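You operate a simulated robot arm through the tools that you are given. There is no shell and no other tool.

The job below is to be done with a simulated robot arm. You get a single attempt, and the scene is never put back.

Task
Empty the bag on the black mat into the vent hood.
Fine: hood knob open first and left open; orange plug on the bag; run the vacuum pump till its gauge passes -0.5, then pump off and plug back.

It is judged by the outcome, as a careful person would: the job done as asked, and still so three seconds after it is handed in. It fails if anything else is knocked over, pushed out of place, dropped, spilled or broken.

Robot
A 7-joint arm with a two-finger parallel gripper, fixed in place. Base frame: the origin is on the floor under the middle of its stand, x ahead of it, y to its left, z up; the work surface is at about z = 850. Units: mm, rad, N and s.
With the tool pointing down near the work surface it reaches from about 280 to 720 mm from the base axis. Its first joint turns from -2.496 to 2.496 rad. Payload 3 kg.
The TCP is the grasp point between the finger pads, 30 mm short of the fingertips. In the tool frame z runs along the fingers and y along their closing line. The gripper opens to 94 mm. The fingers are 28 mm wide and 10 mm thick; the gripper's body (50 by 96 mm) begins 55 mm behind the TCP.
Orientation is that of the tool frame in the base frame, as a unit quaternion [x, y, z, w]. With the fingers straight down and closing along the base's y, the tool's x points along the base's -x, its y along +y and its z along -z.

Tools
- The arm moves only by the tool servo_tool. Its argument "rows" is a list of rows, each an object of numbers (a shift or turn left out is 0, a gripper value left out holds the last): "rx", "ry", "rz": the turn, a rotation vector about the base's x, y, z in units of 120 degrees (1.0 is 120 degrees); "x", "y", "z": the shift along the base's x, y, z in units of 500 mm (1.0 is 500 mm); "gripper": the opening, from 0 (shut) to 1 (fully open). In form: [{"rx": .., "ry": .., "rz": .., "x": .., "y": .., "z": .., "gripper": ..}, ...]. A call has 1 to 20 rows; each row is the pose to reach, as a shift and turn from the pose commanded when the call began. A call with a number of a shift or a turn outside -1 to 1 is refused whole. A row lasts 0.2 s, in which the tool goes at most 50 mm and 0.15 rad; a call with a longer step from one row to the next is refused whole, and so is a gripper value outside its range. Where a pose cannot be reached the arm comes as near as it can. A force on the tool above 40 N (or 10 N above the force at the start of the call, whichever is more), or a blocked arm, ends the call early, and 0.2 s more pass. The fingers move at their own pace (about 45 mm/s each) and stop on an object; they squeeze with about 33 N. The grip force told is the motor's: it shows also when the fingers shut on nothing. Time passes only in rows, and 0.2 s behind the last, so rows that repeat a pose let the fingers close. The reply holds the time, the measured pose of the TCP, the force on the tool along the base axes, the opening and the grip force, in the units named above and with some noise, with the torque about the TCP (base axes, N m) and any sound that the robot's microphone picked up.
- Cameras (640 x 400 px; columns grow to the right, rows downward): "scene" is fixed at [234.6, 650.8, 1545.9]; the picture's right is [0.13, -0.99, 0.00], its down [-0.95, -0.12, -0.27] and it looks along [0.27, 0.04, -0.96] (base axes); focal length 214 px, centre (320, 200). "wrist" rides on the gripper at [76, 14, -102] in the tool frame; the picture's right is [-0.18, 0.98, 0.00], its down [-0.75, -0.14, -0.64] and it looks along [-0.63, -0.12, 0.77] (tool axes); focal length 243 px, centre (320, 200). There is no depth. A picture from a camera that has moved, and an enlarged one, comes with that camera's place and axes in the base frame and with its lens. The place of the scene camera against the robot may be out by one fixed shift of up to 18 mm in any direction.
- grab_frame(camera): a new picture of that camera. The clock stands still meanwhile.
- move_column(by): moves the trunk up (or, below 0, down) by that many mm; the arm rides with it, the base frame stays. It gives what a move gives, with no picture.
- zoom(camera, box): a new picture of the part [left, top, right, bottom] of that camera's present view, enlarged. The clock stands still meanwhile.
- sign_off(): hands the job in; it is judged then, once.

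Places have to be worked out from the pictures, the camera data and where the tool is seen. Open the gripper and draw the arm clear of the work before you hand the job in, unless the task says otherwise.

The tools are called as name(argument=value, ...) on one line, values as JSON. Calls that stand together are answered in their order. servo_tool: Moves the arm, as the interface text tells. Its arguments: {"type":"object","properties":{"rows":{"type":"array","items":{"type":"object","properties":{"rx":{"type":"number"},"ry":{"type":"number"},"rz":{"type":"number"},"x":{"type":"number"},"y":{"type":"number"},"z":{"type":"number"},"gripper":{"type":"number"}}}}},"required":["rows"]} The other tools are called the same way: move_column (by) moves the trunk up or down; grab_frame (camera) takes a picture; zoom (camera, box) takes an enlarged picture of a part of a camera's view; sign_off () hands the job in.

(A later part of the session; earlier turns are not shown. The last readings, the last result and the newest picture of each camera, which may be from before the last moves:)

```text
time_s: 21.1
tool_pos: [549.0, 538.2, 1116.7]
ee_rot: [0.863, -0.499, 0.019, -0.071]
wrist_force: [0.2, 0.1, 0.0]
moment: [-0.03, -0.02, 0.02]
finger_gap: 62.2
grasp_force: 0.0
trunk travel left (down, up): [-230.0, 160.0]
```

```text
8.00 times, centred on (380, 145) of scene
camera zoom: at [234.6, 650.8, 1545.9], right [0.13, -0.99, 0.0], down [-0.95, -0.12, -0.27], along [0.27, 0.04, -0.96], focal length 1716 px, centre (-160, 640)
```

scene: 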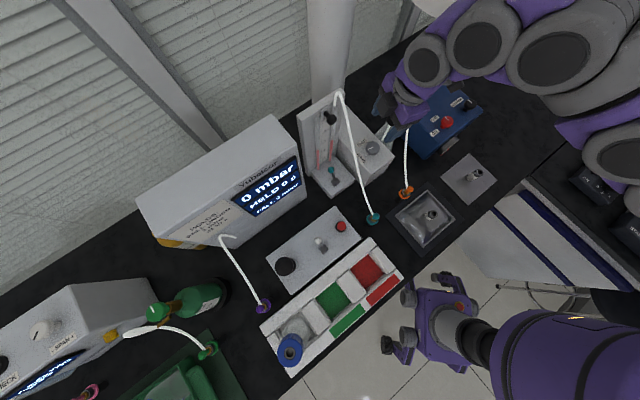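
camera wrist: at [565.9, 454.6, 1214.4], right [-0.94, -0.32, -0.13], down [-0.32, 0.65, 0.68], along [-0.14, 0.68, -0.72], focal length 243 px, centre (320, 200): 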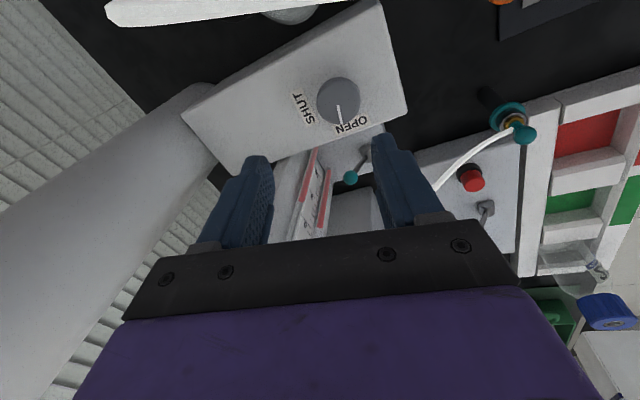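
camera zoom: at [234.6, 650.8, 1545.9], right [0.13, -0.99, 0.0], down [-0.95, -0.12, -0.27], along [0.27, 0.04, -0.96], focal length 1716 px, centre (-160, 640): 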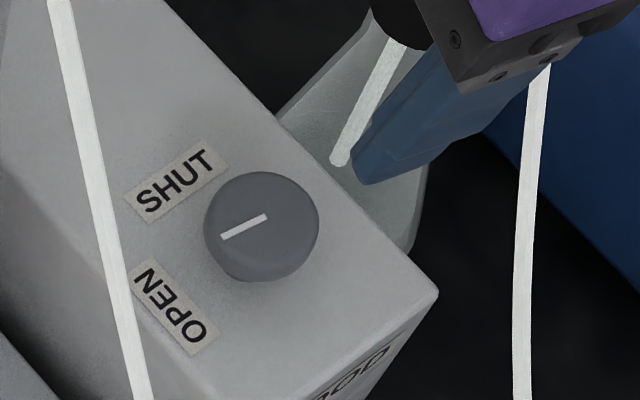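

zoom(camera="wrist", box=[280, 60, 400, 135])

zoom(camera="scene", box=[356, 135, 388, 155])

```text
5.33 times, centred on (340, 98) of wrist
camera zoom: at [565.9, 454.6, 1214.4], right [-0.94, -0.32, -0.13], down [-0.32, 0.65, 0.68], along [-0.14, 0.68, -0.72], focal length 1294 px, centre (213, 747)
```

zoom: 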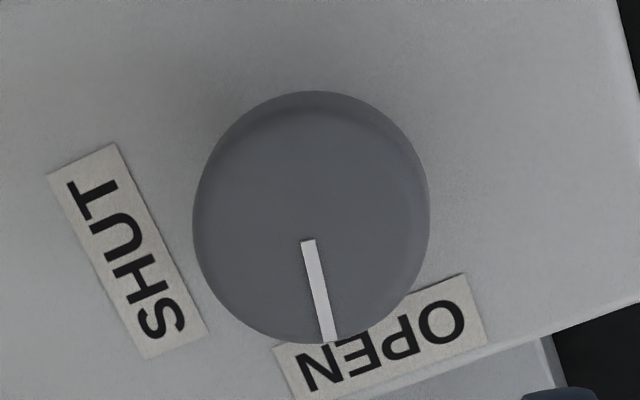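

```text
16.00 times, centred on (372, 145) of scene
camera zoom: at [234.6, 650.8, 1545.9], right [0.13, -0.99, 0.0], down [-0.95, -0.12, -0.27], along [0.27, 0.04, -0.96], focal length 3432 px, centre (-512, 1080)
```

zoom: 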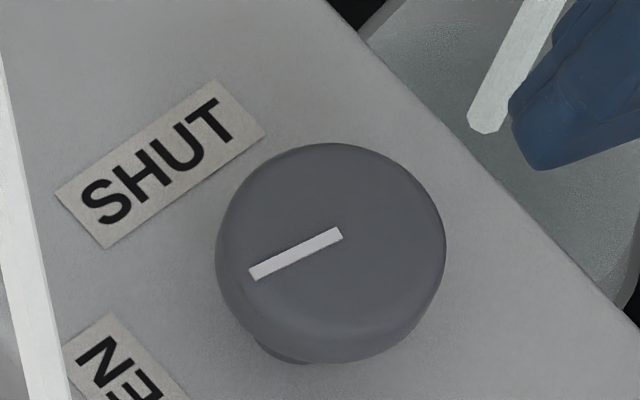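

The pointer is about 10° short of OPEN because the knob slipped in the grip; the box itself hasn't moved. I'll rotate back to yaw ≈45°, where the pads sit flush despite the tilt, regrip, and turn the remainder.

servo_tool(rows=[{"rx": 0.0062, "ry": 0.0061, "rz": -0.0619}, {"rx": 0.0124, "ry": 0.0122, "rz": -0.1238}, {"rx": 0.0187, "ry": 0.0183, "rz": -0.1856}, {"rx": 0.0249, "ry": 0.0244, "rz": -0.2475}, {"rx": 0.0311, "ry": 0.0305, "rz": -0.3094}, {"rx": 0.0373, "ry": 0.0366, "rz": -0.3713}, {"rx": 0.0435, "ry": 0.0426, "rz": -0.4331}, {"rx": 0.0497, "ry": 0.0487, "rz": -0.495}, {"rx": 0.056, "ry": 0.0548, "rz": -0.5569}, {"rx": 0.0622, "ry": 0.0609, "rz": -0.6188}, {"rx": 0.0622, "ry": 0.0609, "rz": -0.6188}])

```text
time_s: 23.5
tool_pos: [549.4, 537.0, 1118.6]
ee_rot: [-0.38, 0.922, 0.023, 0.068]
wrist_force: [-0.2, 0.1, -0.1]
moment: [0.0, 0.02, 0.01]
finger_gap: 62.0
grasp_force: 0.1
trunk travel left (down, up): [-230.0, 160.0]
```

servo_tool(rows=[{"x": -0.0048, "y": 0.0064, "z": -0.07}, {"x": -0.0048, "y": 0.0064, "z": -0.14}, {"x": -0.0048, "y": 0.0064, "z": -0.19}, {"x": -0.0048, "y": 0.0064, "z": -0.228}, {"x": -0.0048, "y": 0.0064, "z": -0.228}])

grab_frame(camera="wrist")

```text
time_s: 24.7
tool_pos: [546.1, 538.5, 1004.9]
ee_rot: [-0.38, 0.922, 0.022, 0.068]
wrist_force: [0.4, 1.2, -0.3]
moment: [0.0, 0.01, -0.01]
finger_gap: 61.9
grasp_force: 0.0
trunk travel left (down, up): [-230.0, 160.0]
```

```text
taken
camera wrist: at [472.7, 485.9, 1095.5], right [-0.56, 0.83, 0.02], down [0.56, 0.37, 0.74], along [0.61, 0.43, -0.67], focal length 243 px, centre (320, 200)
```

wrist: 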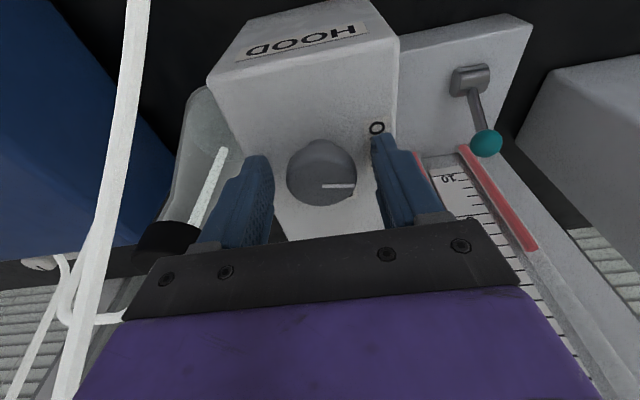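

servo_tool(rows=[{"gripper": 0.0}, {"gripper": 0.0}, {"gripper": 0.0}, {"gripper": 0.0}, {"rx": -0.0062, "ry": -0.0061, "rz": 0.0619}, {"rx": -0.0124, "ry": -0.0122, "rz": 0.1238}, {"rx": -0.0124, "ry": -0.0122, "rz": 0.1238}])

grab_frame(camera="wrist")

zoom(camera="scene", box=[356, 130, 388, 155])

```text
time_s: 26.3
tool_pos: [545.9, 538.1, 1004.0]
ee_rot: [-0.499, 0.864, 0.015, 0.071]
wrist_force: [0.3, 3.4, 4.3]
moment: [-0.04, -0.25, -0.41]
finger_gap: 39.0
grasp_force: 44.5
trunk travel left (down, up): [-230.0, 160.0]
```

```text
taken
camera wrist: at [486.0, 470.9, 1095.3], right [-0.76, 0.65, -0.02], down [0.42, 0.51, 0.75], along [0.5, 0.56, -0.67], focal length 243 px, centre (320, 200)
```

wrist: 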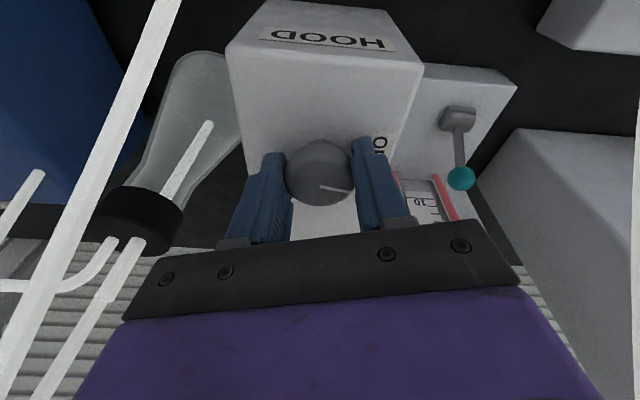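

```text
16.00 times, centred on (372, 142) of scene
camera zoom: at [234.6, 650.8, 1545.9], right [0.13, -0.99, 0.0], down [-0.95, -0.12, -0.27], along [0.27, 0.04, -0.96], focal length 3432 px, centre (-512, 1120)
```

zoom: 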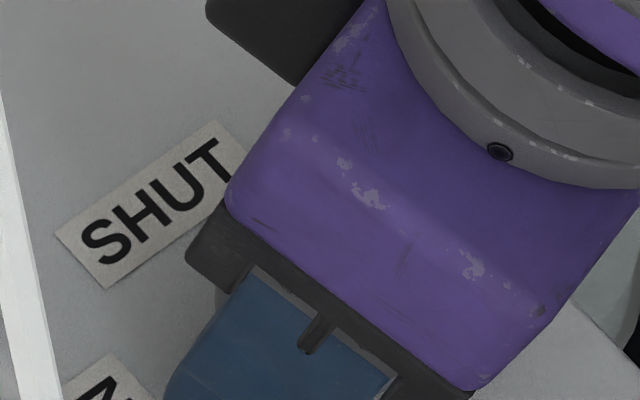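

zoom(camera="wrist", box=[280, 130, 400, 205])

```text
5.33 times, centred on (340, 168) of wrist
camera zoom: at [486.0, 470.9, 1095.3], right [-0.76, 0.65, -0.02], down [0.42, 0.51, 0.75], along [0.5, 0.56, -0.67], focal length 1294 px, centre (213, 373)
```

zoom: 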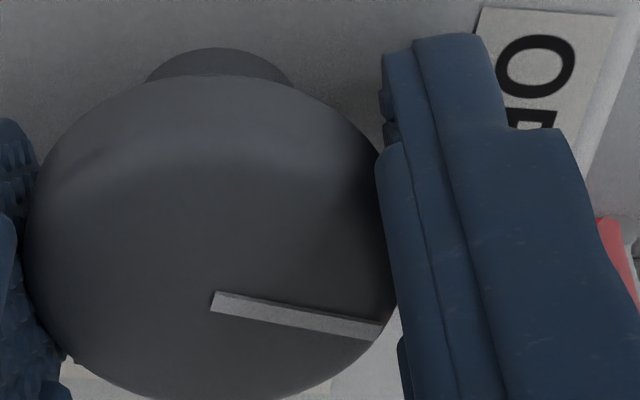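

servo_tool(rows=[{"gripper": 0.66}, {"gripper": 0.66}, {"gripper": 0.66}, {"z": 0.06}, {"z": 0.14}, {"z": 0.22}, {"z": 0.22}])

zoom(camera="scene", box=[356, 135, 388, 155])

zoom(camera="wrist", box=[260, 60, 420, 160])

```text
time_s: 27.9
tool_pos: [549.6, 541.6, 1114.7]
ee_rot: [-0.498, 0.864, 0.014, 0.071]
wrist_force: [0.2, 0.3, -0.6]
moment: [0.02, -0.04, 0.03]
finger_gap: 61.8
grasp_force: 0.1
trunk travel left (down, up): [-230.0, 160.0]
```

```text
16.00 times, centred on (372, 145) of scene
camera zoom: at [234.6, 650.8, 1545.9], right [0.13, -0.99, 0.0], down [-0.95, -0.12, -0.27], along [0.27, 0.04, -0.96], focal length 3432 px, centre (-512, 1080)
```

zoom: 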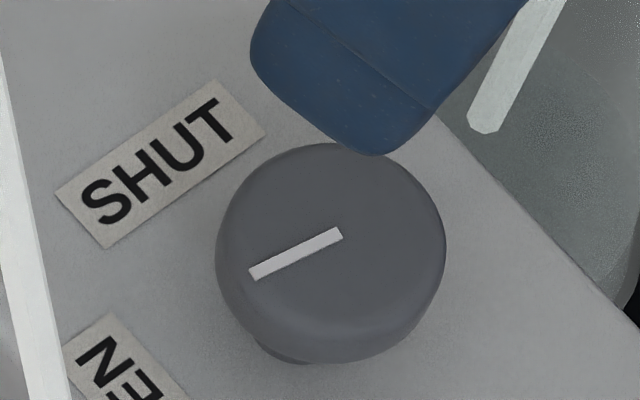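

```text
4.00 times, centred on (340, 110) of wrist
camera zoom: at [488.4, 472.6, 1206.3], right [-0.76, 0.65, -0.02], down [0.42, 0.51, 0.75], along [0.5, 0.56, -0.67], focal length 970 px, centre (240, 560)
```

zoom: 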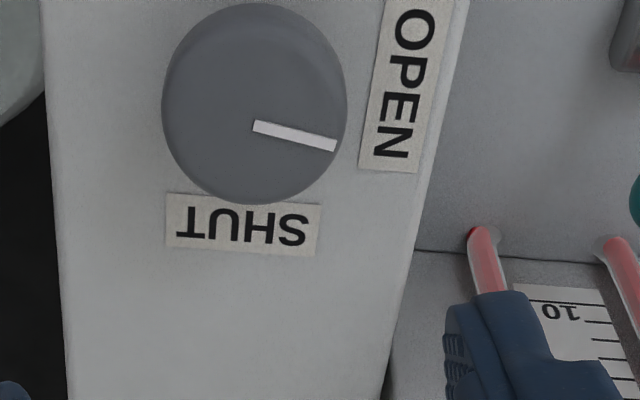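

The pointer landed at exactly the same pixels after a further 15° turn, so the knob is at its mechanical end stop on the OPEN side. The hood is open. Next I'll retreat upward and un-tilt before studying the plug and bag port.

servo_tool(rows=[{"z": 0.08}, {"z": 0.16, "rx": -0.0234, "ry": 0.0238}, {"z": 0.2, "x": -0.05, "y": -0.04, "rx": -0.0467, "ry": 0.0476}, {"z": 0.2, "x": -0.12, "y": -0.08, "rx": -0.0467, "ry": 0.0476}, {"z": 0.2, "x": -0.19, "y": -0.12, "rx": -0.0467, "ry": 0.0476}, {"z": 0.2, "x": -0.26, "y": -0.15, "rx": -0.0467, "ry": 0.0476}, {"z": 0.2, "x": -0.33, "y": -0.18, "rx": -0.0467, "ry": 0.0476}, {"z": 0.2, "x": -0.4, "y": -0.21, "rx": -0.0467, "ry": 0.0476}, {"z": 0.2, "x": -0.47, "y": -0.24, "rx": -0.0467, "ry": 0.0476}])

servo_tool(rows=[{"rz": -0.06}, {"rz": -0.12}, {"rz": -0.18}, {"rz": -0.24}, {"rz": -0.3}, {"rz": -0.36}, {"rz": -0.417}, {"rz": -0.417}])

grab_frame(camera="wrist")

```text
time_s: 29.9
tool_pos: [309.4, 416.2, 1216.2]
ee_rot: [-0.5, 0.866, -0.001, 0.005]
wrist_force: [-1.1, 0.7, -0.8]
moment: [-0.04, 0.0, 0.0]
finger_gap: 62.1
grasp_force: 0.1
out of reach, approached as far as the arm can: row 2, 3
trunk travel left (down, up): [-230.0, 160.0]
```

```text
time_s: 31.7
tool_pos: [310.0, 420.8, 1212.9]
ee_rot: [-0.086, 0.996, -0.004, 0.004]
wrist_force: [-0.9, 0.2, -0.4]
moment: [0.0, -0.02, 0.01]
finger_gap: 62.0
grasp_force: 0.0
trunk travel left (down, up): [-230.0, 160.0]
```

```text
taken
camera wrist: at [233.2, 422.7, 1316.5], right [0.01, 1.0, -0.01], down [0.76, -0.01, 0.65], along [0.65, -0.01, -0.76], focal length 243 px, centre (320, 200)
```

wrist: 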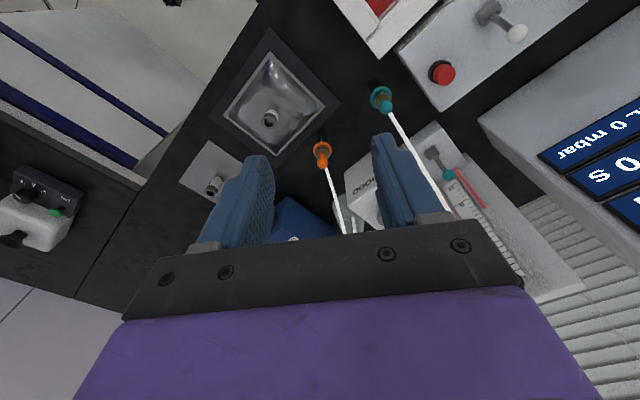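

servo_tool(rows=[{"x": -0.02, "z": -0.06, "ry": -0.048}, {"x": -0.04, "z": -0.12, "ry": -0.096}, {"x": -0.06, "z": -0.18, "ry": -0.144}, {"x": -0.08, "z": -0.24, "ry": -0.192}, {"x": -0.09, "z": -0.3, "ry": -0.192}, {"x": -0.09, "z": -0.34, "ry": -0.192}, {"x": -0.09, "z": -0.34, "ry": -0.192}])

grab_frame(camera="wrist")

```text
time_s: 32.8
tool_pos: [266.3, 421.2, 1076.1]
ee_rot: [0.03, 0.994, 0.025, 0.101]
wrist_force: [-0.3, 1.5, -0.5]
moment: [-0.02, 0.0, -0.01]
finger_gap: 62.2
grasp_force: 0.1
trunk travel left (down, up): [-230.0, 160.0]
stopped in row 5: the arm was blocked; the commanded pose is now the measured one
```

```text
taken
camera wrist: at [172.2, 436.0, 1162.7], right [0.23, 0.97, 0.09], down [0.6, -0.22, 0.77], along [0.77, -0.12, -0.63], focal length 243 px, centre (320, 200)
```

wrist: 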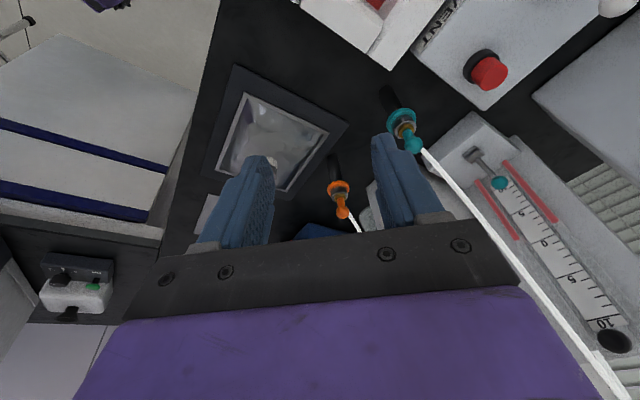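

The arm reported a block. I'll check the scene camera for contact before going on.

grab_frame(camera="scene")

zoom(camera="wrist", box=[300, 120, 380, 240])

```text
taken
```

scene: 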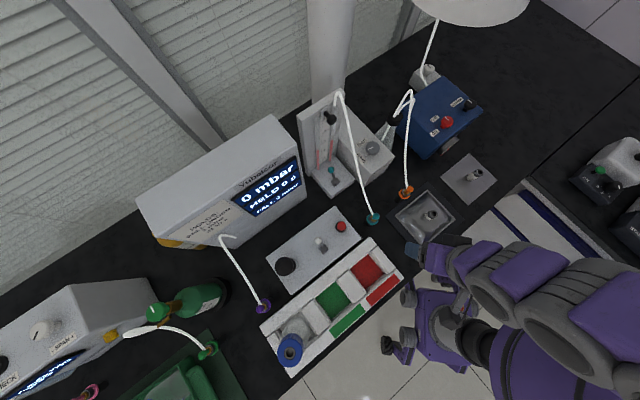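

```text
3.33 times, centred on (340, 180) of wrist
camera zoom: at [172.2, 436.0, 1162.7], right [0.23, 0.97, 0.09], down [0.6, -0.22, 0.77], along [0.77, -0.12, -0.63], focal length 809 px, centre (253, 267)
```

zoom: 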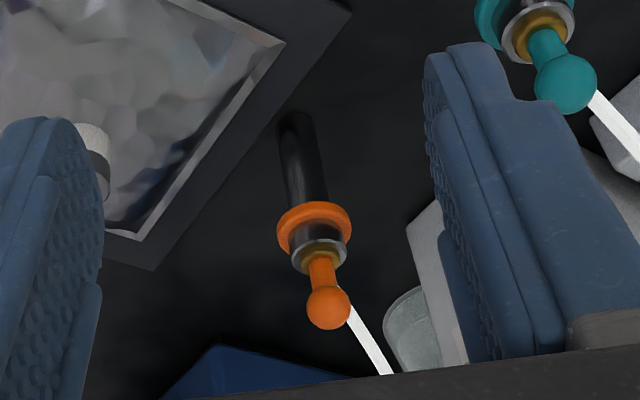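

Nothing was disturbed, so the block was most likely a joint limit from folding in too close. This view shows the structure clearly: a black post with an orange collar and a metal socket, and the plug itself is the brass tip, stalk and orange ball sitting in that socket. Next I'll straighten the tool at yaw 20° and back out of that posture.

servo_tool(rows=[{"z": 0.05, "rx": -0.0068, "ry": 0.0153, "rz": 0.0325}, {"x": 0.02, "z": 0.1, "rx": -0.0135, "ry": 0.0306, "rz": 0.065}, {"x": 0.05, "y": -0.01, "z": 0.15, "rx": -0.0203, "ry": 0.046, "rz": 0.0976}, {"x": 0.08, "y": -0.02, "z": 0.18, "rx": -0.0271, "ry": 0.0613, "rz": 0.13}, {"x": 0.11, "y": -0.03, "z": 0.2, "rx": -0.0338, "ry": 0.0766, "rz": 0.1626}, {"x": 0.128, "y": -0.042, "z": 0.208, "rx": -0.0406, "ry": 0.0919, "rz": 0.1951}, {"x": 0.128, "y": -0.042, "z": 0.208, "rx": -0.0406, "ry": 0.0919, "rz": 0.1951}])

grab_frame(camera="wrist")

```text
time_s: 34.4
tool_pos: [329.9, 400.4, 1183.1]
ee_rot: [-0.177, 0.984, 0.005, 0.002]
wrist_force: [-0.9, -0.9, -1.2]
moment: [0.01, 0.03, -0.01]
finger_gap: 62.2
grasp_force: 0.0
trunk travel left (down, up): [-230.0, 160.0]
```

```text
taken
camera wrist: at [253.3, 387.4, 1286.7], right [-0.17, 0.99, 0.01], down [0.75, 0.12, 0.65], along [0.63, 0.12, -0.76], focal length 243 px, centre (320, 200)
```

wrist: 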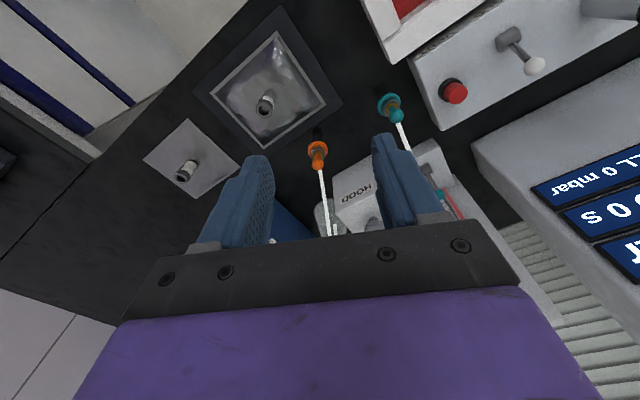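

zoom(camera="wrist", box=[280, 120, 360, 170])

zoom(camera="wrist", box=[230, 80, 310, 130])

```text
8.00 times, centred on (320, 145) of wrist
camera zoom: at [253.3, 387.4, 1286.7], right [-0.17, 0.99, 0.01], down [0.75, 0.12, 0.65], along [0.63, 0.12, -0.76], focal length 1941 px, centre (320, 640)
```

zoom: 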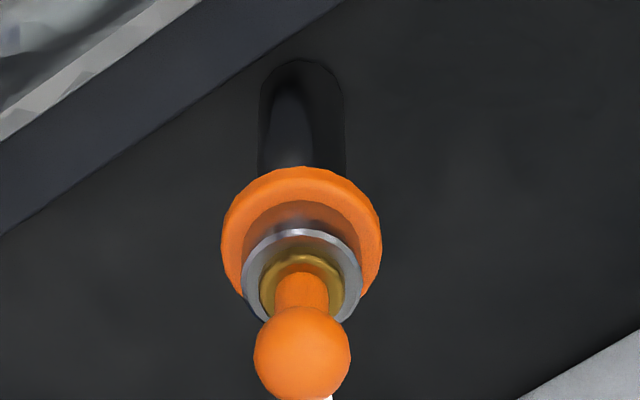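

```text
8.00 times, centred on (270, 105) of wrist
camera zoom: at [253.3, 387.4, 1286.7], right [-0.17, 0.99, 0.01], down [0.75, 0.12, 0.65], along [0.63, 0.12, -0.76], focal length 1941 px, centre (720, 960)
```

zoom: 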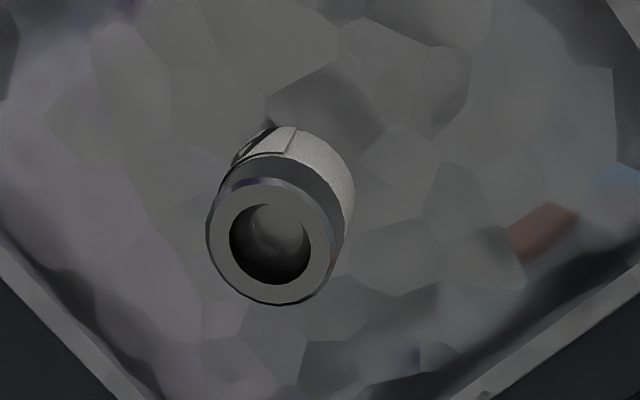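

Refined estimates: plug axis (451,422) with the ball centre at z≈962 and its socket rim at 934, and the bag port centre (401,329.5) with its rim at z≈911. I'll go over the plug with the fingers straddling the hose direction and stop above it to check.

servo_tool(rows=[{"x": 0.08, "y": 0.012, "gripper": 0.48}, {"x": 0.16, "y": 0.026, "gripper": 0.48}, {"x": 0.242, "y": 0.042}, {"x": 0.242, "y": 0.042, "z": -0.08}, {"x": 0.242, "y": 0.042, "z": -0.16}, {"x": 0.242, "y": 0.042, "z": -0.24}, {"x": 0.242, "y": 0.042, "z": -0.31}, {"x": 0.242, "y": 0.042, "z": -0.31}])

grab_frame(camera="wrist")

grab_frame(camera="scene")

```text
time_s: 36.2
tool_pos: [450.7, 421.7, 1026.9]
ee_rot: [-0.177, 0.984, 0.005, 0.002]
wrist_force: [0.4, 0.8, 0.1]
moment: [-0.04, 0.02, 0.01]
finger_gap: 45.2
grasp_force: 0.0
trunk travel left (down, up): [-230.0, 160.0]
```

```text
taken
camera wrist: at [375.0, 408.7, 1131.0], right [-0.17, 0.99, 0.01], down [0.75, 0.12, 0.64], along [0.63, 0.12, -0.76], focal length 243 px, centre (320, 200)
```

wrist: 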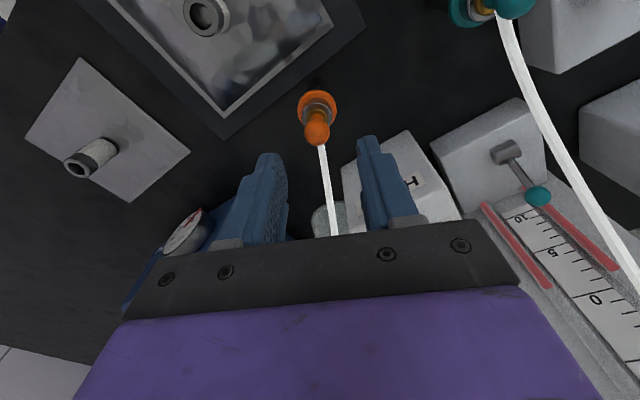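

```text
taken
```

scene: 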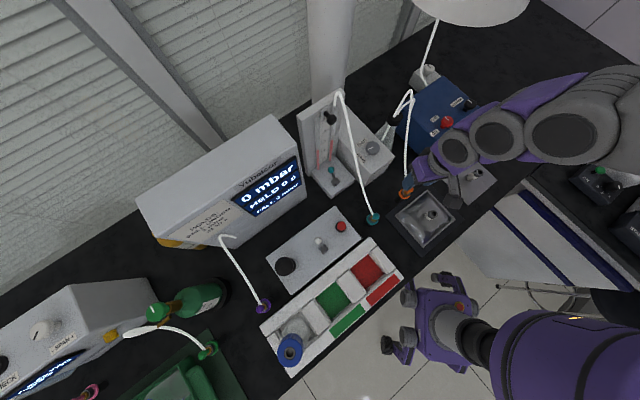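

zoom(camera="wrist", box=[280, 80, 360, 155])

```text
5.33 times, centred on (320, 118) of wrist
camera zoom: at [375.0, 408.7, 1131.0], right [-0.17, 0.99, 0.01], down [0.75, 0.12, 0.64], along [0.63, 0.12, -0.76], focal length 1294 px, centre (320, 640)
```

zoom: 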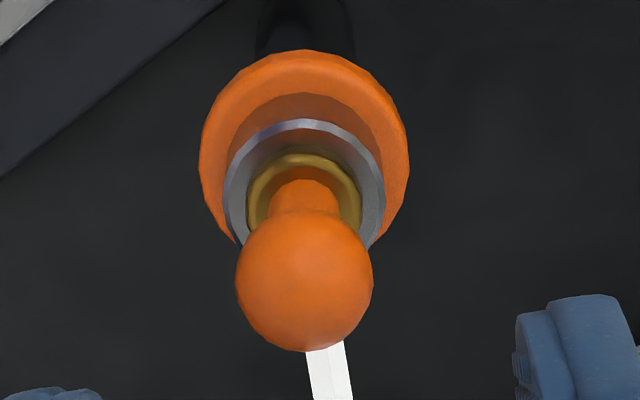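

The ball is at (451.5,421.8), almost directly under the TCP. Descending to z≈968, tips about 4 mm above the socket rim.

servo_tool(rows=[{"x": 0.0016, "z": -0.05}, {"x": 0.0016, "z": -0.09}, {"x": 0.0016, "z": -0.117}, {"x": 0.0016, "z": -0.117}])

zoom(camera="wrist", box=[220, 90, 420, 215])

```text
time_s: 37.2
tool_pos: [450.9, 421.0, 967.2]
ee_rot: [-0.176, 0.984, 0.004, 0.001]
wrist_force: [-0.1, 1.3, -0.4]
moment: [-0.05, -0.03, 0.02]
finger_gap: 45.0
grasp_force: 0.1
trunk travel left (down, up): [-230.0, 160.0]
```

```text
3.20 times, centred on (320, 152) of wrist
camera zoom: at [375.3, 407.7, 1071.5], right [-0.17, 0.99, 0.01], down [0.75, 0.12, 0.64], along [0.63, 0.12, -0.76], focal length 776 px, centre (320, 352)
```

zoom: 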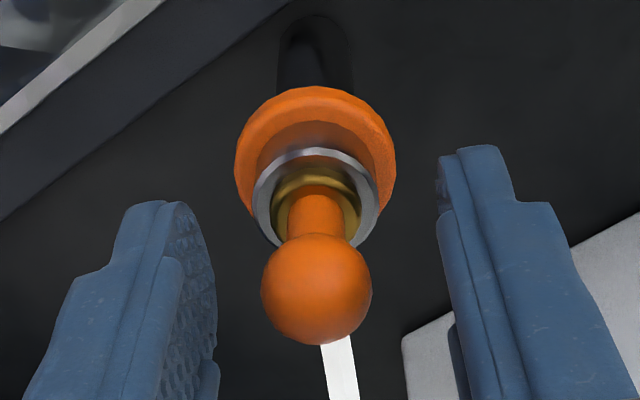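

servo_tool(rows=[{"z": 0.003, "gripper": 0.48}, {"z": 0.003, "gripper": 0.0}, {"z": 0.003, "gripper": 0.0}, {"z": 0.003, "gripper": 0.0}, {"z": 0.003, "gripper": 0.0}])

zoom(camera="wrist", box=[220, 90, 420, 215])

```text
time_s: 38.4
tool_pos: [450.7, 422.8, 970.6]
ee_rot: [-0.177, 0.984, 0.004, 0.002]
wrist_force: [-0.1, -0.3, -0.1]
moment: [0.0, -0.01, -0.04]
finger_gap: 17.6
grasp_force: 32.8
trunk travel left (down, up): [-230.0, 160.0]
```

```text
3.20 times, centred on (320, 152) of wrist
camera zoom: at [375.5, 408.3, 1073.7], right [-0.17, 0.99, 0.01], down [0.75, 0.12, 0.64], along [0.63, 0.12, -0.76], focal length 776 px, centre (320, 352)
```

zoom: 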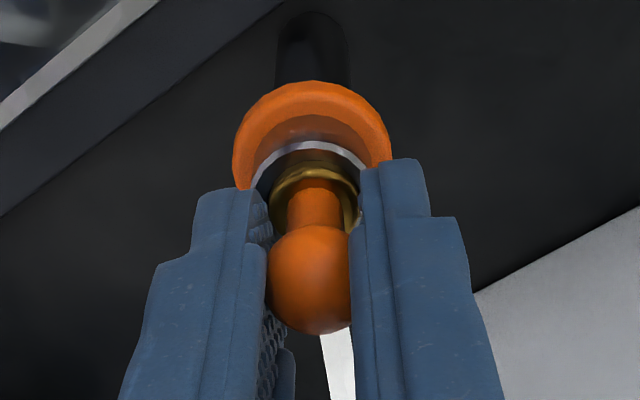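

Gripped on the ball with a 17.6 mm gap. Now pulling the plug straight up out of its socket.

servo_tool(rows=[{"z": 0.01}, {"z": 0.02}, {"z": 0.03}, {"z": 0.04}, {"z": 0.06}, {"z": 0.08}, {"z": 0.1}, {"z": 0.1}])

grab_frame(camera="wrist")

zoom(camera="scene", box=[370, 150, 470, 240])

```text
time_s: 40.2
tool_pos: [452.5, 423.2, 1020.9]
ee_rot: [-0.176, 0.984, 0.006, 0.001]
wrist_force: [-0.8, 0.0, -0.6]
moment: [0.0, 0.0, -0.02]
finger_gap: 17.6
grasp_force: 33.3
trunk travel left (down, up): [-230.0, 160.0]
```

```text
taken
camera wrist: at [375.7, 408.5, 1124.2], right [-0.17, 0.99, 0.01], down [0.75, 0.12, 0.64], along [0.63, 0.12, -0.76], focal length 243 px, centre (320, 200)
```

wrist: 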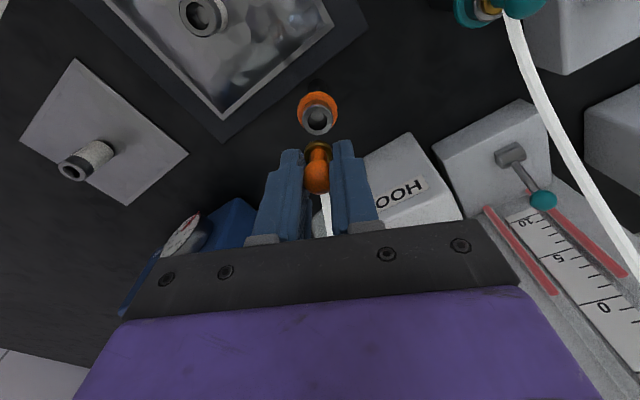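

```text
4.44 times, centred on (420, 195) of scene
camera zoom: at [234.6, 650.8, 1545.9], right [0.13, -0.99, 0.0], down [-0.95, -0.12, -0.27], along [0.27, 0.04, -0.96], focal length 953 px, centre (-124, 222)
```

zoom: 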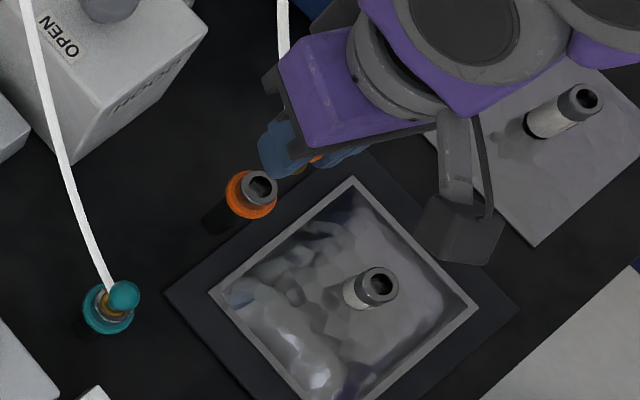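

The plug is free, and the post's socket matches the bag's port. I'll zoom to see the brass tip before travelling.

zoom(camera="wrist", box=[280, 85, 360, 210])

zoom(camera="scene", box=[408, 170, 450, 200])

```text
3.20 times, centred on (320, 148) of wrist
camera zoom: at [375.7, 408.5, 1124.2], right [-0.17, 0.99, 0.01], down [0.75, 0.12, 0.64], along [0.63, 0.12, -0.76], focal length 776 px, centre (320, 368)
```

zoom: 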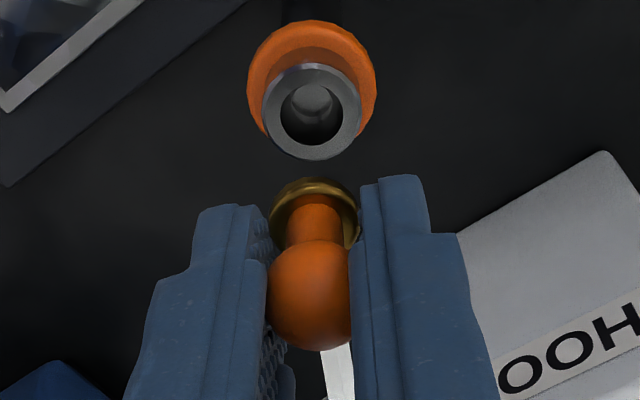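

```text
13.33 times, centred on (429, 185) of scene
camera zoom: at [234.6, 650.8, 1545.9], right [0.13, -0.99, 0.0], down [-0.95, -0.12, -0.27], along [0.27, 0.04, -0.96], focal length 2860 px, centre (-1133, 400)
```

zoom: 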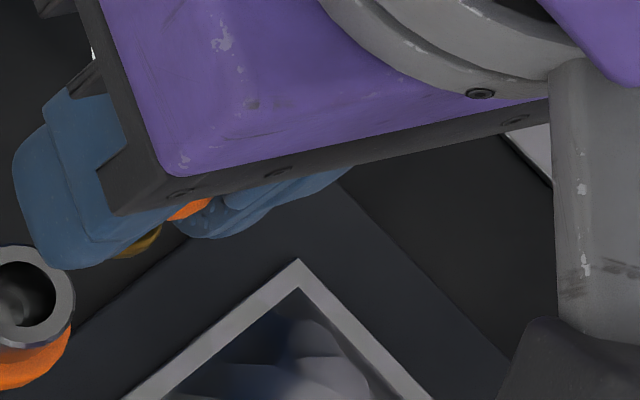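

servo_tool(rows=[{"x": -0.03, "y": -0.055}, {"x": -0.06, "y": -0.11}, {"x": -0.0996, "y": -0.1846}, {"x": -0.0996, "y": -0.1846}, {"x": -0.0996, "y": -0.1846}])

grab_frame(camera="wrist")

zoom(camera="scene", box=[370, 150, 480, 240])

```text
time_s: 41.4
tool_pos: [400.5, 330.1, 1022.5]
ee_rot: [-0.176, 0.984, 0.005, 0.002]
wrist_force: [-0.5, 0.1, -1.6]
moment: [0.0, -0.05, -0.01]
finger_gap: 17.3
grasp_force: 32.6
trunk travel left (down, up): [-230.0, 160.0]
```

```text
taken
camera wrist: at [325.8, 316.8, 1125.1], right [-0.17, 0.99, 0.01], down [0.75, 0.12, 0.65], along [0.63, 0.12, -0.76], focal length 243 px, centre (320, 200)
```

wrist: 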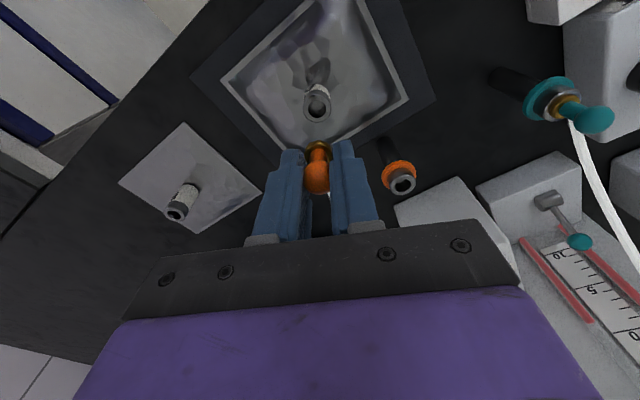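

```text
4.44 times, centred on (425, 195) of scene
camera zoom: at [234.6, 650.8, 1545.9], right [0.13, -0.99, 0.0], down [-0.95, -0.12, -0.27], along [0.27, 0.04, -0.96], focal length 953 px, centre (-147, 222)
```

zoom: 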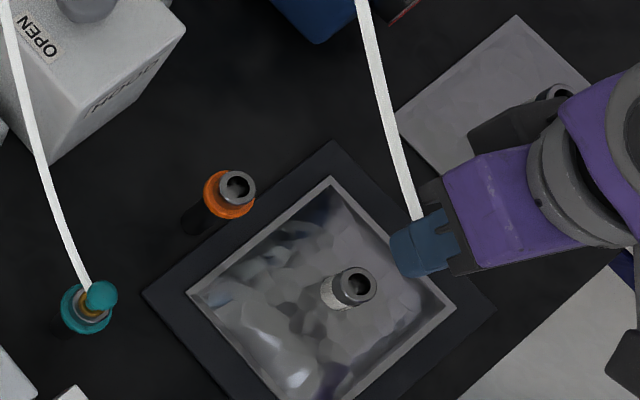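

zoom(camera="wrist", box=[270, 70, 370, 210])

```text
2.86 times, centred on (320, 140) of wrist
camera zoom: at [325.8, 316.8, 1125.1], right [-0.17, 0.99, 0.01], down [0.75, 0.12, 0.65], along [0.63, 0.12, -0.76], focal length 693 px, centre (320, 371)
```

zoom: 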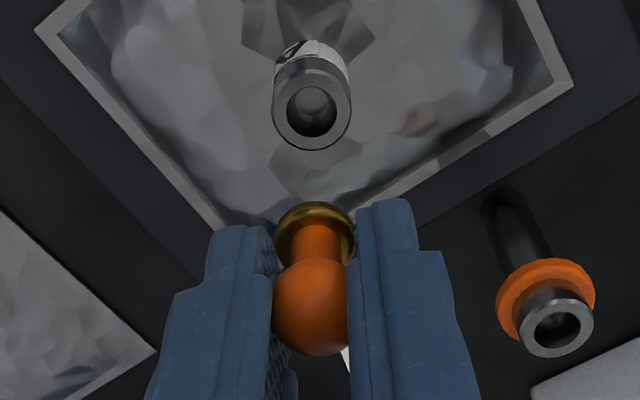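

The port lines up within about half a millimetre under the plug. Lowering most of the way, then checking.

servo_tool(rows=[{"z": -0.04}, {"z": -0.07}, {"z": -0.09}, {"z": -0.1}, {"z": -0.1}])

zoom(camera="wrist", box=[270, 90, 370, 215])

zoom(camera="scene", box=[400, 190, 460, 230])

```text
time_s: 42.6
tool_pos: [400.1, 330.6, 971.5]
ee_rot: [-0.177, 0.984, 0.005, 0.002]
wrist_force: [0.7, 0.1, -0.2]
moment: [-0.02, 0.02, 0.01]
finger_gap: 17.4
grasp_force: 33.2
trunk travel left (down, up): [-230.0, 160.0]
```

```text
3.20 times, centred on (320, 152) of wrist
camera zoom: at [325.3, 315.9, 1074.2], right [-0.17, 0.99, 0.01], down [0.75, 0.12, 0.64], along [0.63, 0.12, -0.76], focal length 776 px, centre (320, 352)
```

zoom: 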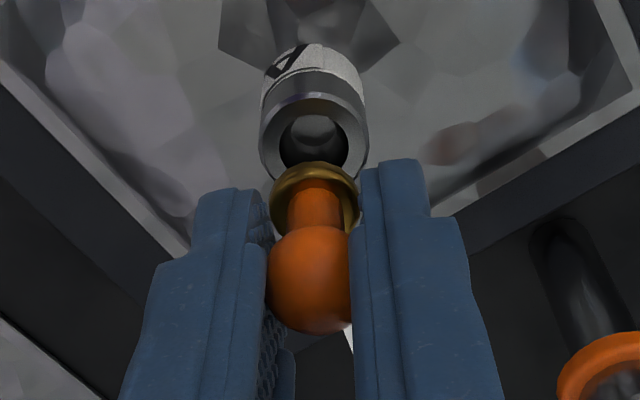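

```text
10.00 times, centred on (430, 210) of scene
camera zoom: at [234.6, 650.8, 1545.9], right [0.13, -0.99, 0.0], down [-0.95, -0.12, -0.27], along [0.27, 0.04, -0.96], focal length 2145 px, centre (-780, 100)
```

zoom: 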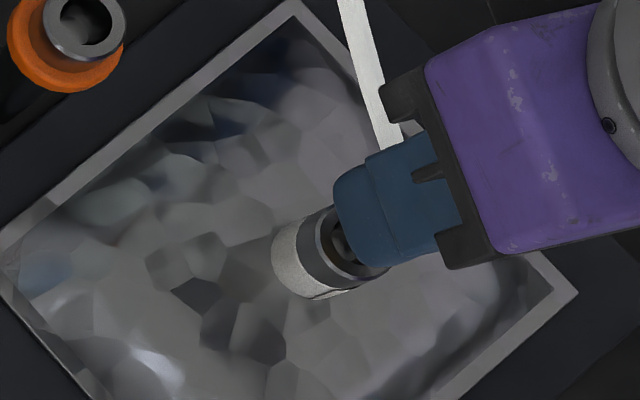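

Still centred on the port. Lowering the last ~23 mm slowly and watching the force.

servo_tool(rows=[{"z": -0.01}, {"z": -0.018}, {"z": -0.026}, {"z": -0.032}, {"z": -0.038}, {"z": -0.042}, {"z": -0.046}, {"z": -0.046}])

zoom(camera="wrist", box=[270, 90, 370, 215])

zoom(camera="scene", box=[400, 190, 460, 230])

```text
time_s: 44.4
tool_pos: [401.3, 330.6, 948.7]
ee_rot: [-0.176, 0.984, 0.005, 0.002]
wrist_force: [0.3, -0.9, -1.1]
moment: [0.0, 0.0, -0.02]
finger_gap: 17.7
grasp_force: 33.3
trunk travel left (down, up): [-230.0, 160.0]
```

```text
3.20 times, centred on (320, 152) of wrist
camera zoom: at [325.8, 316.2, 1051.4], right [-0.17, 0.99, 0.01], down [0.75, 0.12, 0.65], along [0.63, 0.12, -0.76], focal length 776 px, centre (320, 352)
```

zoom: 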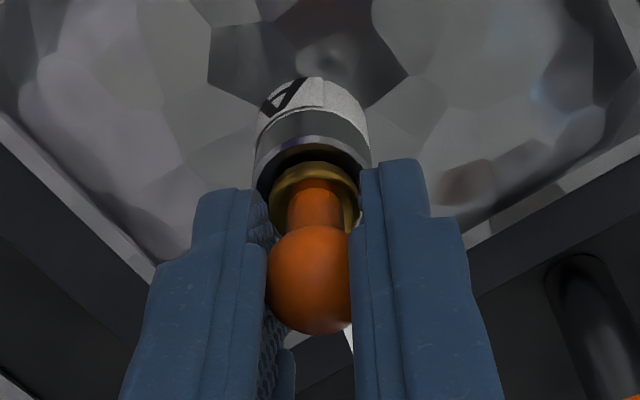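

```text
10.00 times, centred on (430, 210) of scene
camera zoom: at [234.6, 650.8, 1545.9], right [0.13, -0.99, 0.0], down [-0.95, -0.12, -0.27], along [0.27, 0.04, -0.96], focal length 2145 px, centre (-780, 100)
```

zoom: 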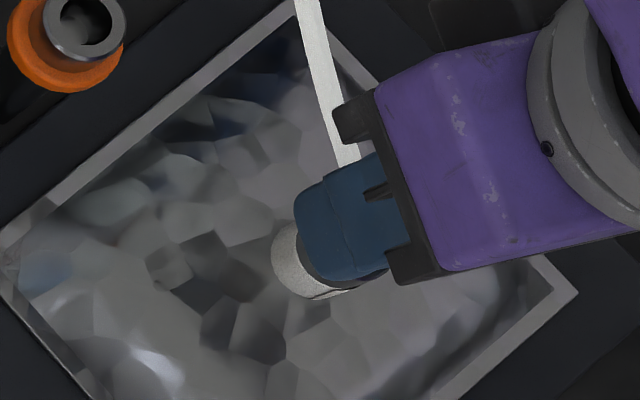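

servo_tool(rows=[{"z": -0.002}, {"z": -0.004}, {"z": -0.004}])

zoom(camera="wrist", box=[270, 90, 370, 215])

```text
time_s: 45.2
tool_pos: [402.3, 330.5, 945.2]
ee_rot: [-0.177, 0.984, 0.005, 0.002]
wrist_force: [0.8, -0.1, -0.3]
moment: [-0.01, -0.01, -0.02]
finger_gap: 17.6
grasp_force: 33.3
trunk travel left (down, up): [-230.0, 160.0]
```

```text
3.20 times, centred on (320, 152) of wrist
camera zoom: at [325.9, 316.5, 1049.2], right [-0.17, 0.99, 0.01], down [0.75, 0.12, 0.64], along [0.63, 0.12, -0.76], focal length 776 px, centre (320, 352)
```

zoom: 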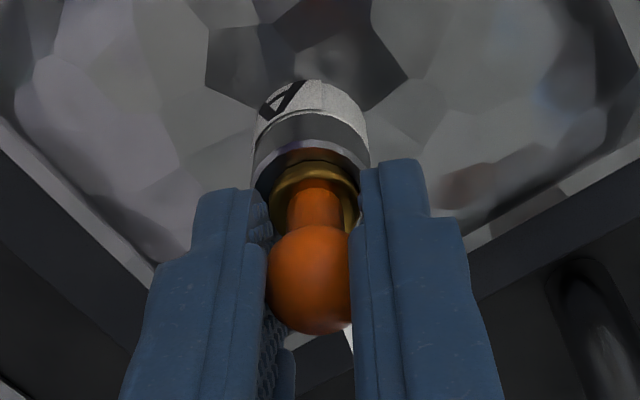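

servo_tool(rows=[{"z": -0.002}, {"z": -0.004}, {"z": -0.006}, {"z": -0.006}])

zoom(camera="wrist", box=[270, 90, 370, 215])

```text
time_s: 46.2
tool_pos: [401.2, 329.7, 943.8]
ee_rot: [-0.176, 0.984, 0.004, 0.001]
wrist_force: [3.8, -0.8, 24.7]
moment: [-0.1, -0.04, 0.0]
finger_gap: 17.6
grasp_force: 32.6
trunk travel left (down, up): [-230.0, 160.0]
```

```text
3.20 times, centred on (320, 152) of wrist
camera zoom: at [325.5, 315.7, 1046.2], right [-0.17, 0.99, 0.01], down [0.75, 0.12, 0.65], along [0.63, 0.12, -0.76], focal length 776 px, centre (320, 352)
```

zoom: 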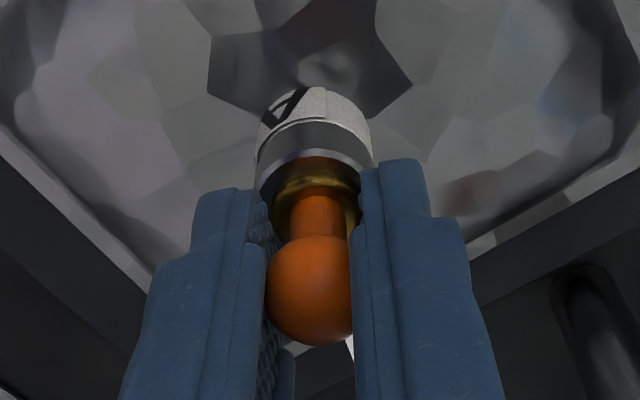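

Contact at about 25 N, and the plug's brass shoulder now sits against the port rim just as it did on its post. I'll release and inspect.

servo_tool(rows=[{"gripper": 0.2}, {"gripper": 0.45}, {"gripper": 0.45}, {"gripper": 0.45, "z": 0.02}, {"gripper": 0.45, "z": 0.06}, {"gripper": 0.45, "z": 0.12}, {"gripper": 0.45, "z": 0.18}, {"gripper": 0.45, "z": 0.18}])

grab_frame(camera="wrist")

zoom(camera="wrist", box=[270, 60, 370, 150])

zoom(camera="scene", box=[390, 170, 470, 230])

```text
time_s: 48.0
tool_pos: [403.2, 327.7, 1034.0]
ee_rot: [-0.176, 0.984, 0.005, 0.002]
wrist_force: [-0.4, 0.5, 0.3]
moment: [-0.02, 0.02, -0.02]
finger_gap: 42.3
grasp_force: 0.0
trunk travel left (down, up): [-230.0, 160.0]
```

```text
taken
camera wrist: at [327.3, 314.8, 1137.5], right [-0.17, 0.99, 0.01], down [0.75, 0.12, 0.64], along [0.63, 0.12, -0.76], focal length 243 px, centre (320, 200)
```

wrist: 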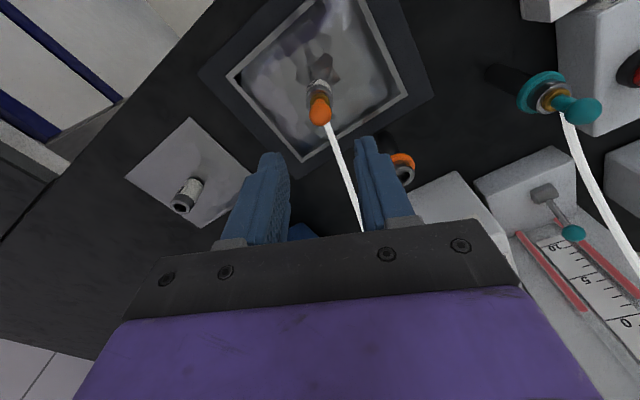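

```text
4.44 times, centred on (320, 105) of wrist
camera zoom: at [327.3, 314.8, 1137.5], right [-0.17, 0.99, 0.01], down [0.75, 0.12, 0.64], along [0.63, 0.12, -0.76], focal length 1078 px, centre (320, 622)
```

zoom: 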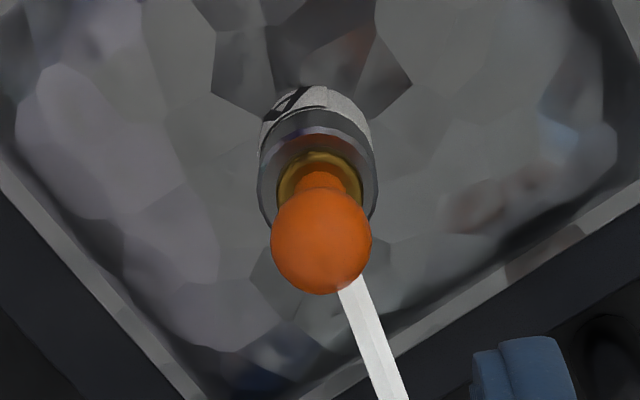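

```text
6.67 times, centred on (430, 200) of scene
camera zoom: at [234.6, 650.8, 1545.9], right [0.13, -0.99, 0.0], down [-0.95, -0.12, -0.27], along [0.27, 0.04, -0.96], focal length 1430 px, centre (-413, 200)
```

zoom: 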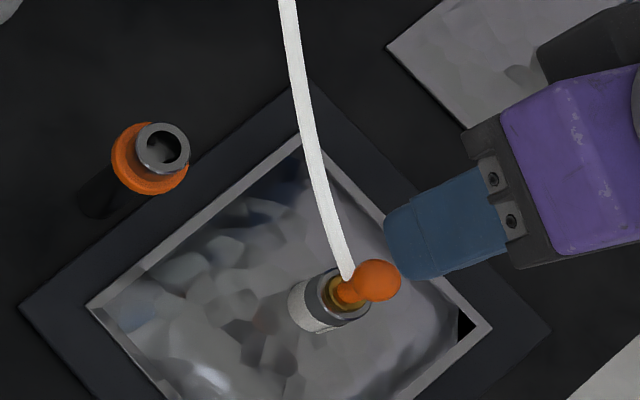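

zoom(camera="scene", box=[416, 200, 448, 220])

zoom(camera="wrist", box=[290, 70, 350, 130])

```text
16.00 times, centred on (432, 210) of scene
camera zoom: at [234.6, 650.8, 1545.9], right [0.13, -0.99, 0.0], down [-0.95, -0.12, -0.27], along [0.27, 0.04, -0.96], focal length 3432 px, centre (-1472, 40)
```

zoom: 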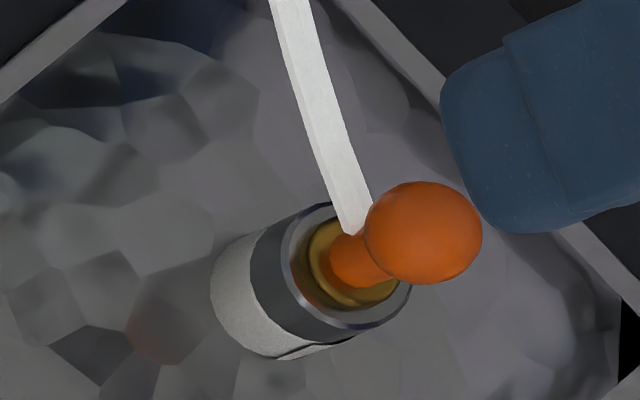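

```text
6.67 times, centred on (320, 100) of wrist
camera zoom: at [327.3, 314.8, 1137.5], right [-0.17, 0.99, 0.01], down [0.75, 0.12, 0.64], along [0.63, 0.12, -0.76], focal length 1618 px, centre (320, 867)
```

zoom: 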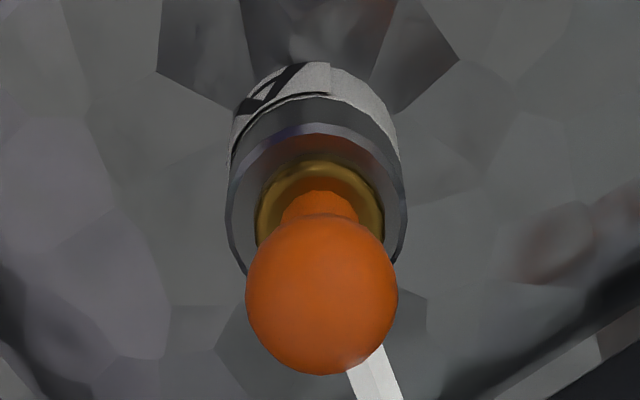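

The offset between ball and port rim matches the seated pose on the post, so the plug is fully seated on the bag. Next is the pump's red knob. I'll look at the current arm posture and raise the arm for a fresh view of the pump.

servo_tool(rows=[{"z": 0.08}, {"z": 0.16}, {"z": 0.2}, {"z": 0.2, "x": 0.08}, {"z": 0.2, "x": 0.12}, {"z": 0.2, "x": 0.12}])

grab_frame(camera="wrist")

grab_frame(camera="scene")

```text
time_s: 49.4
tool_pos: [461.3, 329.4, 1133.8]
ee_rot: [-0.176, 0.984, 0.005, 0.001]
wrist_force: [0.0, -1.1, 0.7]
moment: [-0.02, 0.05, -0.02]
finger_gap: 42.1
grasp_force: 0.0
trunk travel left (down, up): [-230.0, 160.0]
```

```text
taken
camera wrist: at [386.1, 315.7, 1236.6], right [-0.17, 0.99, 0.01], down [0.75, 0.12, 0.65], along [0.63, 0.12, -0.76], focal length 243 px, centre (320, 200)
```

wrist: 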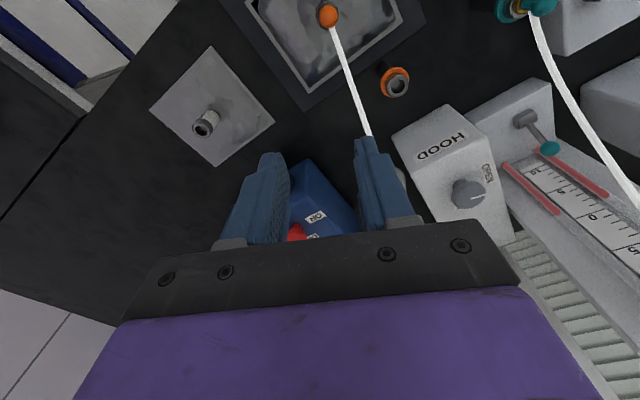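

```text
taken
```

scene: 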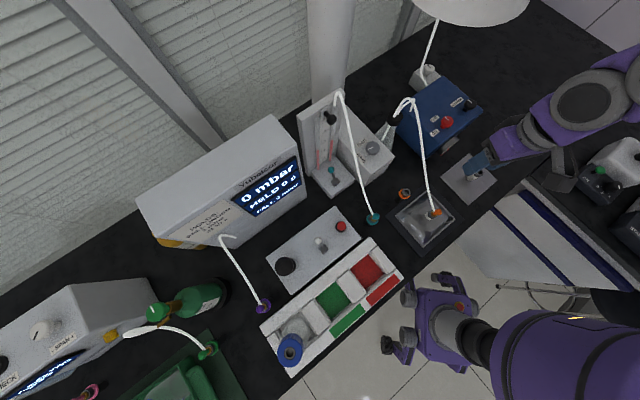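

The hood knob stays open and the plug stays on the bag. The wrist sits about 180 mm above the TCP, so it should stay under the hood rim at 1259 while I turn the red knob. Moving above the red knob at about (663,330).

servo_tool(rows=[{"x": 0.09, "gripper": 0.64}, {"x": 0.18}, {"x": 0.27, "z": -0.01}, {"x": 0.36, "z": -0.03}, {"x": 0.404, "y": 0.002, "z": -0.05}, {"x": 0.404, "y": 0.002, "z": -0.05}])

grab_frame(camera="wrist")

grab_frame(camera="scene")

```text
time_s: 50.8
tool_pos: [663.3, 329.9, 1107.1]
ee_rot: [-0.176, 0.984, 0.005, 0.002]
wrist_force: [-0.5, -0.1, 0.4]
moment: [0.0, 0.01, -0.02]
finger_gap: 60.0
grasp_force: 0.0
trunk travel left (down, up): [-230.0, 160.0]
```

```text
taken
camera wrist: at [587.7, 316.7, 1210.4], right [-0.17, 0.99, 0.01], down [0.75, 0.12, 0.65], along [0.64, 0.12, -0.76], focal length 243 px, centre (320, 200)
```

wrist: 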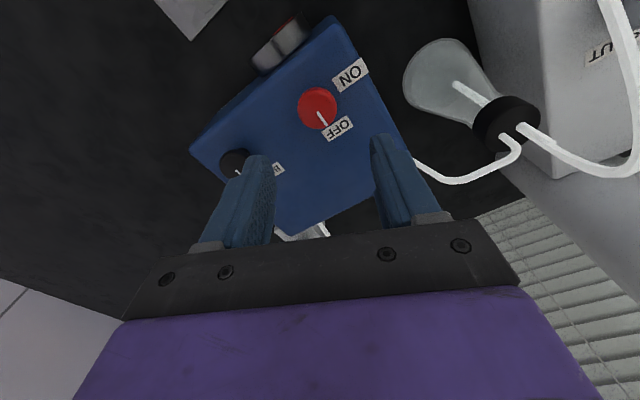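

```text
taken
```

scene: 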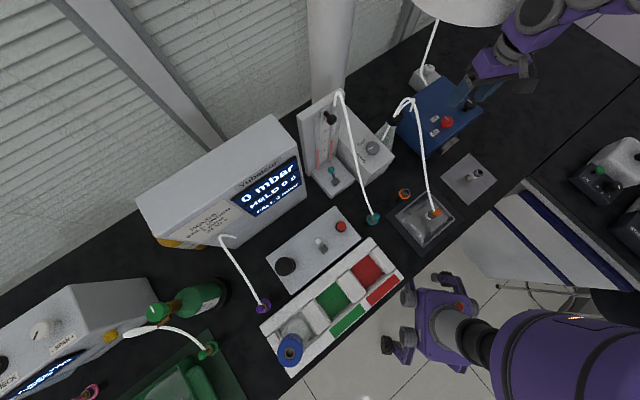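

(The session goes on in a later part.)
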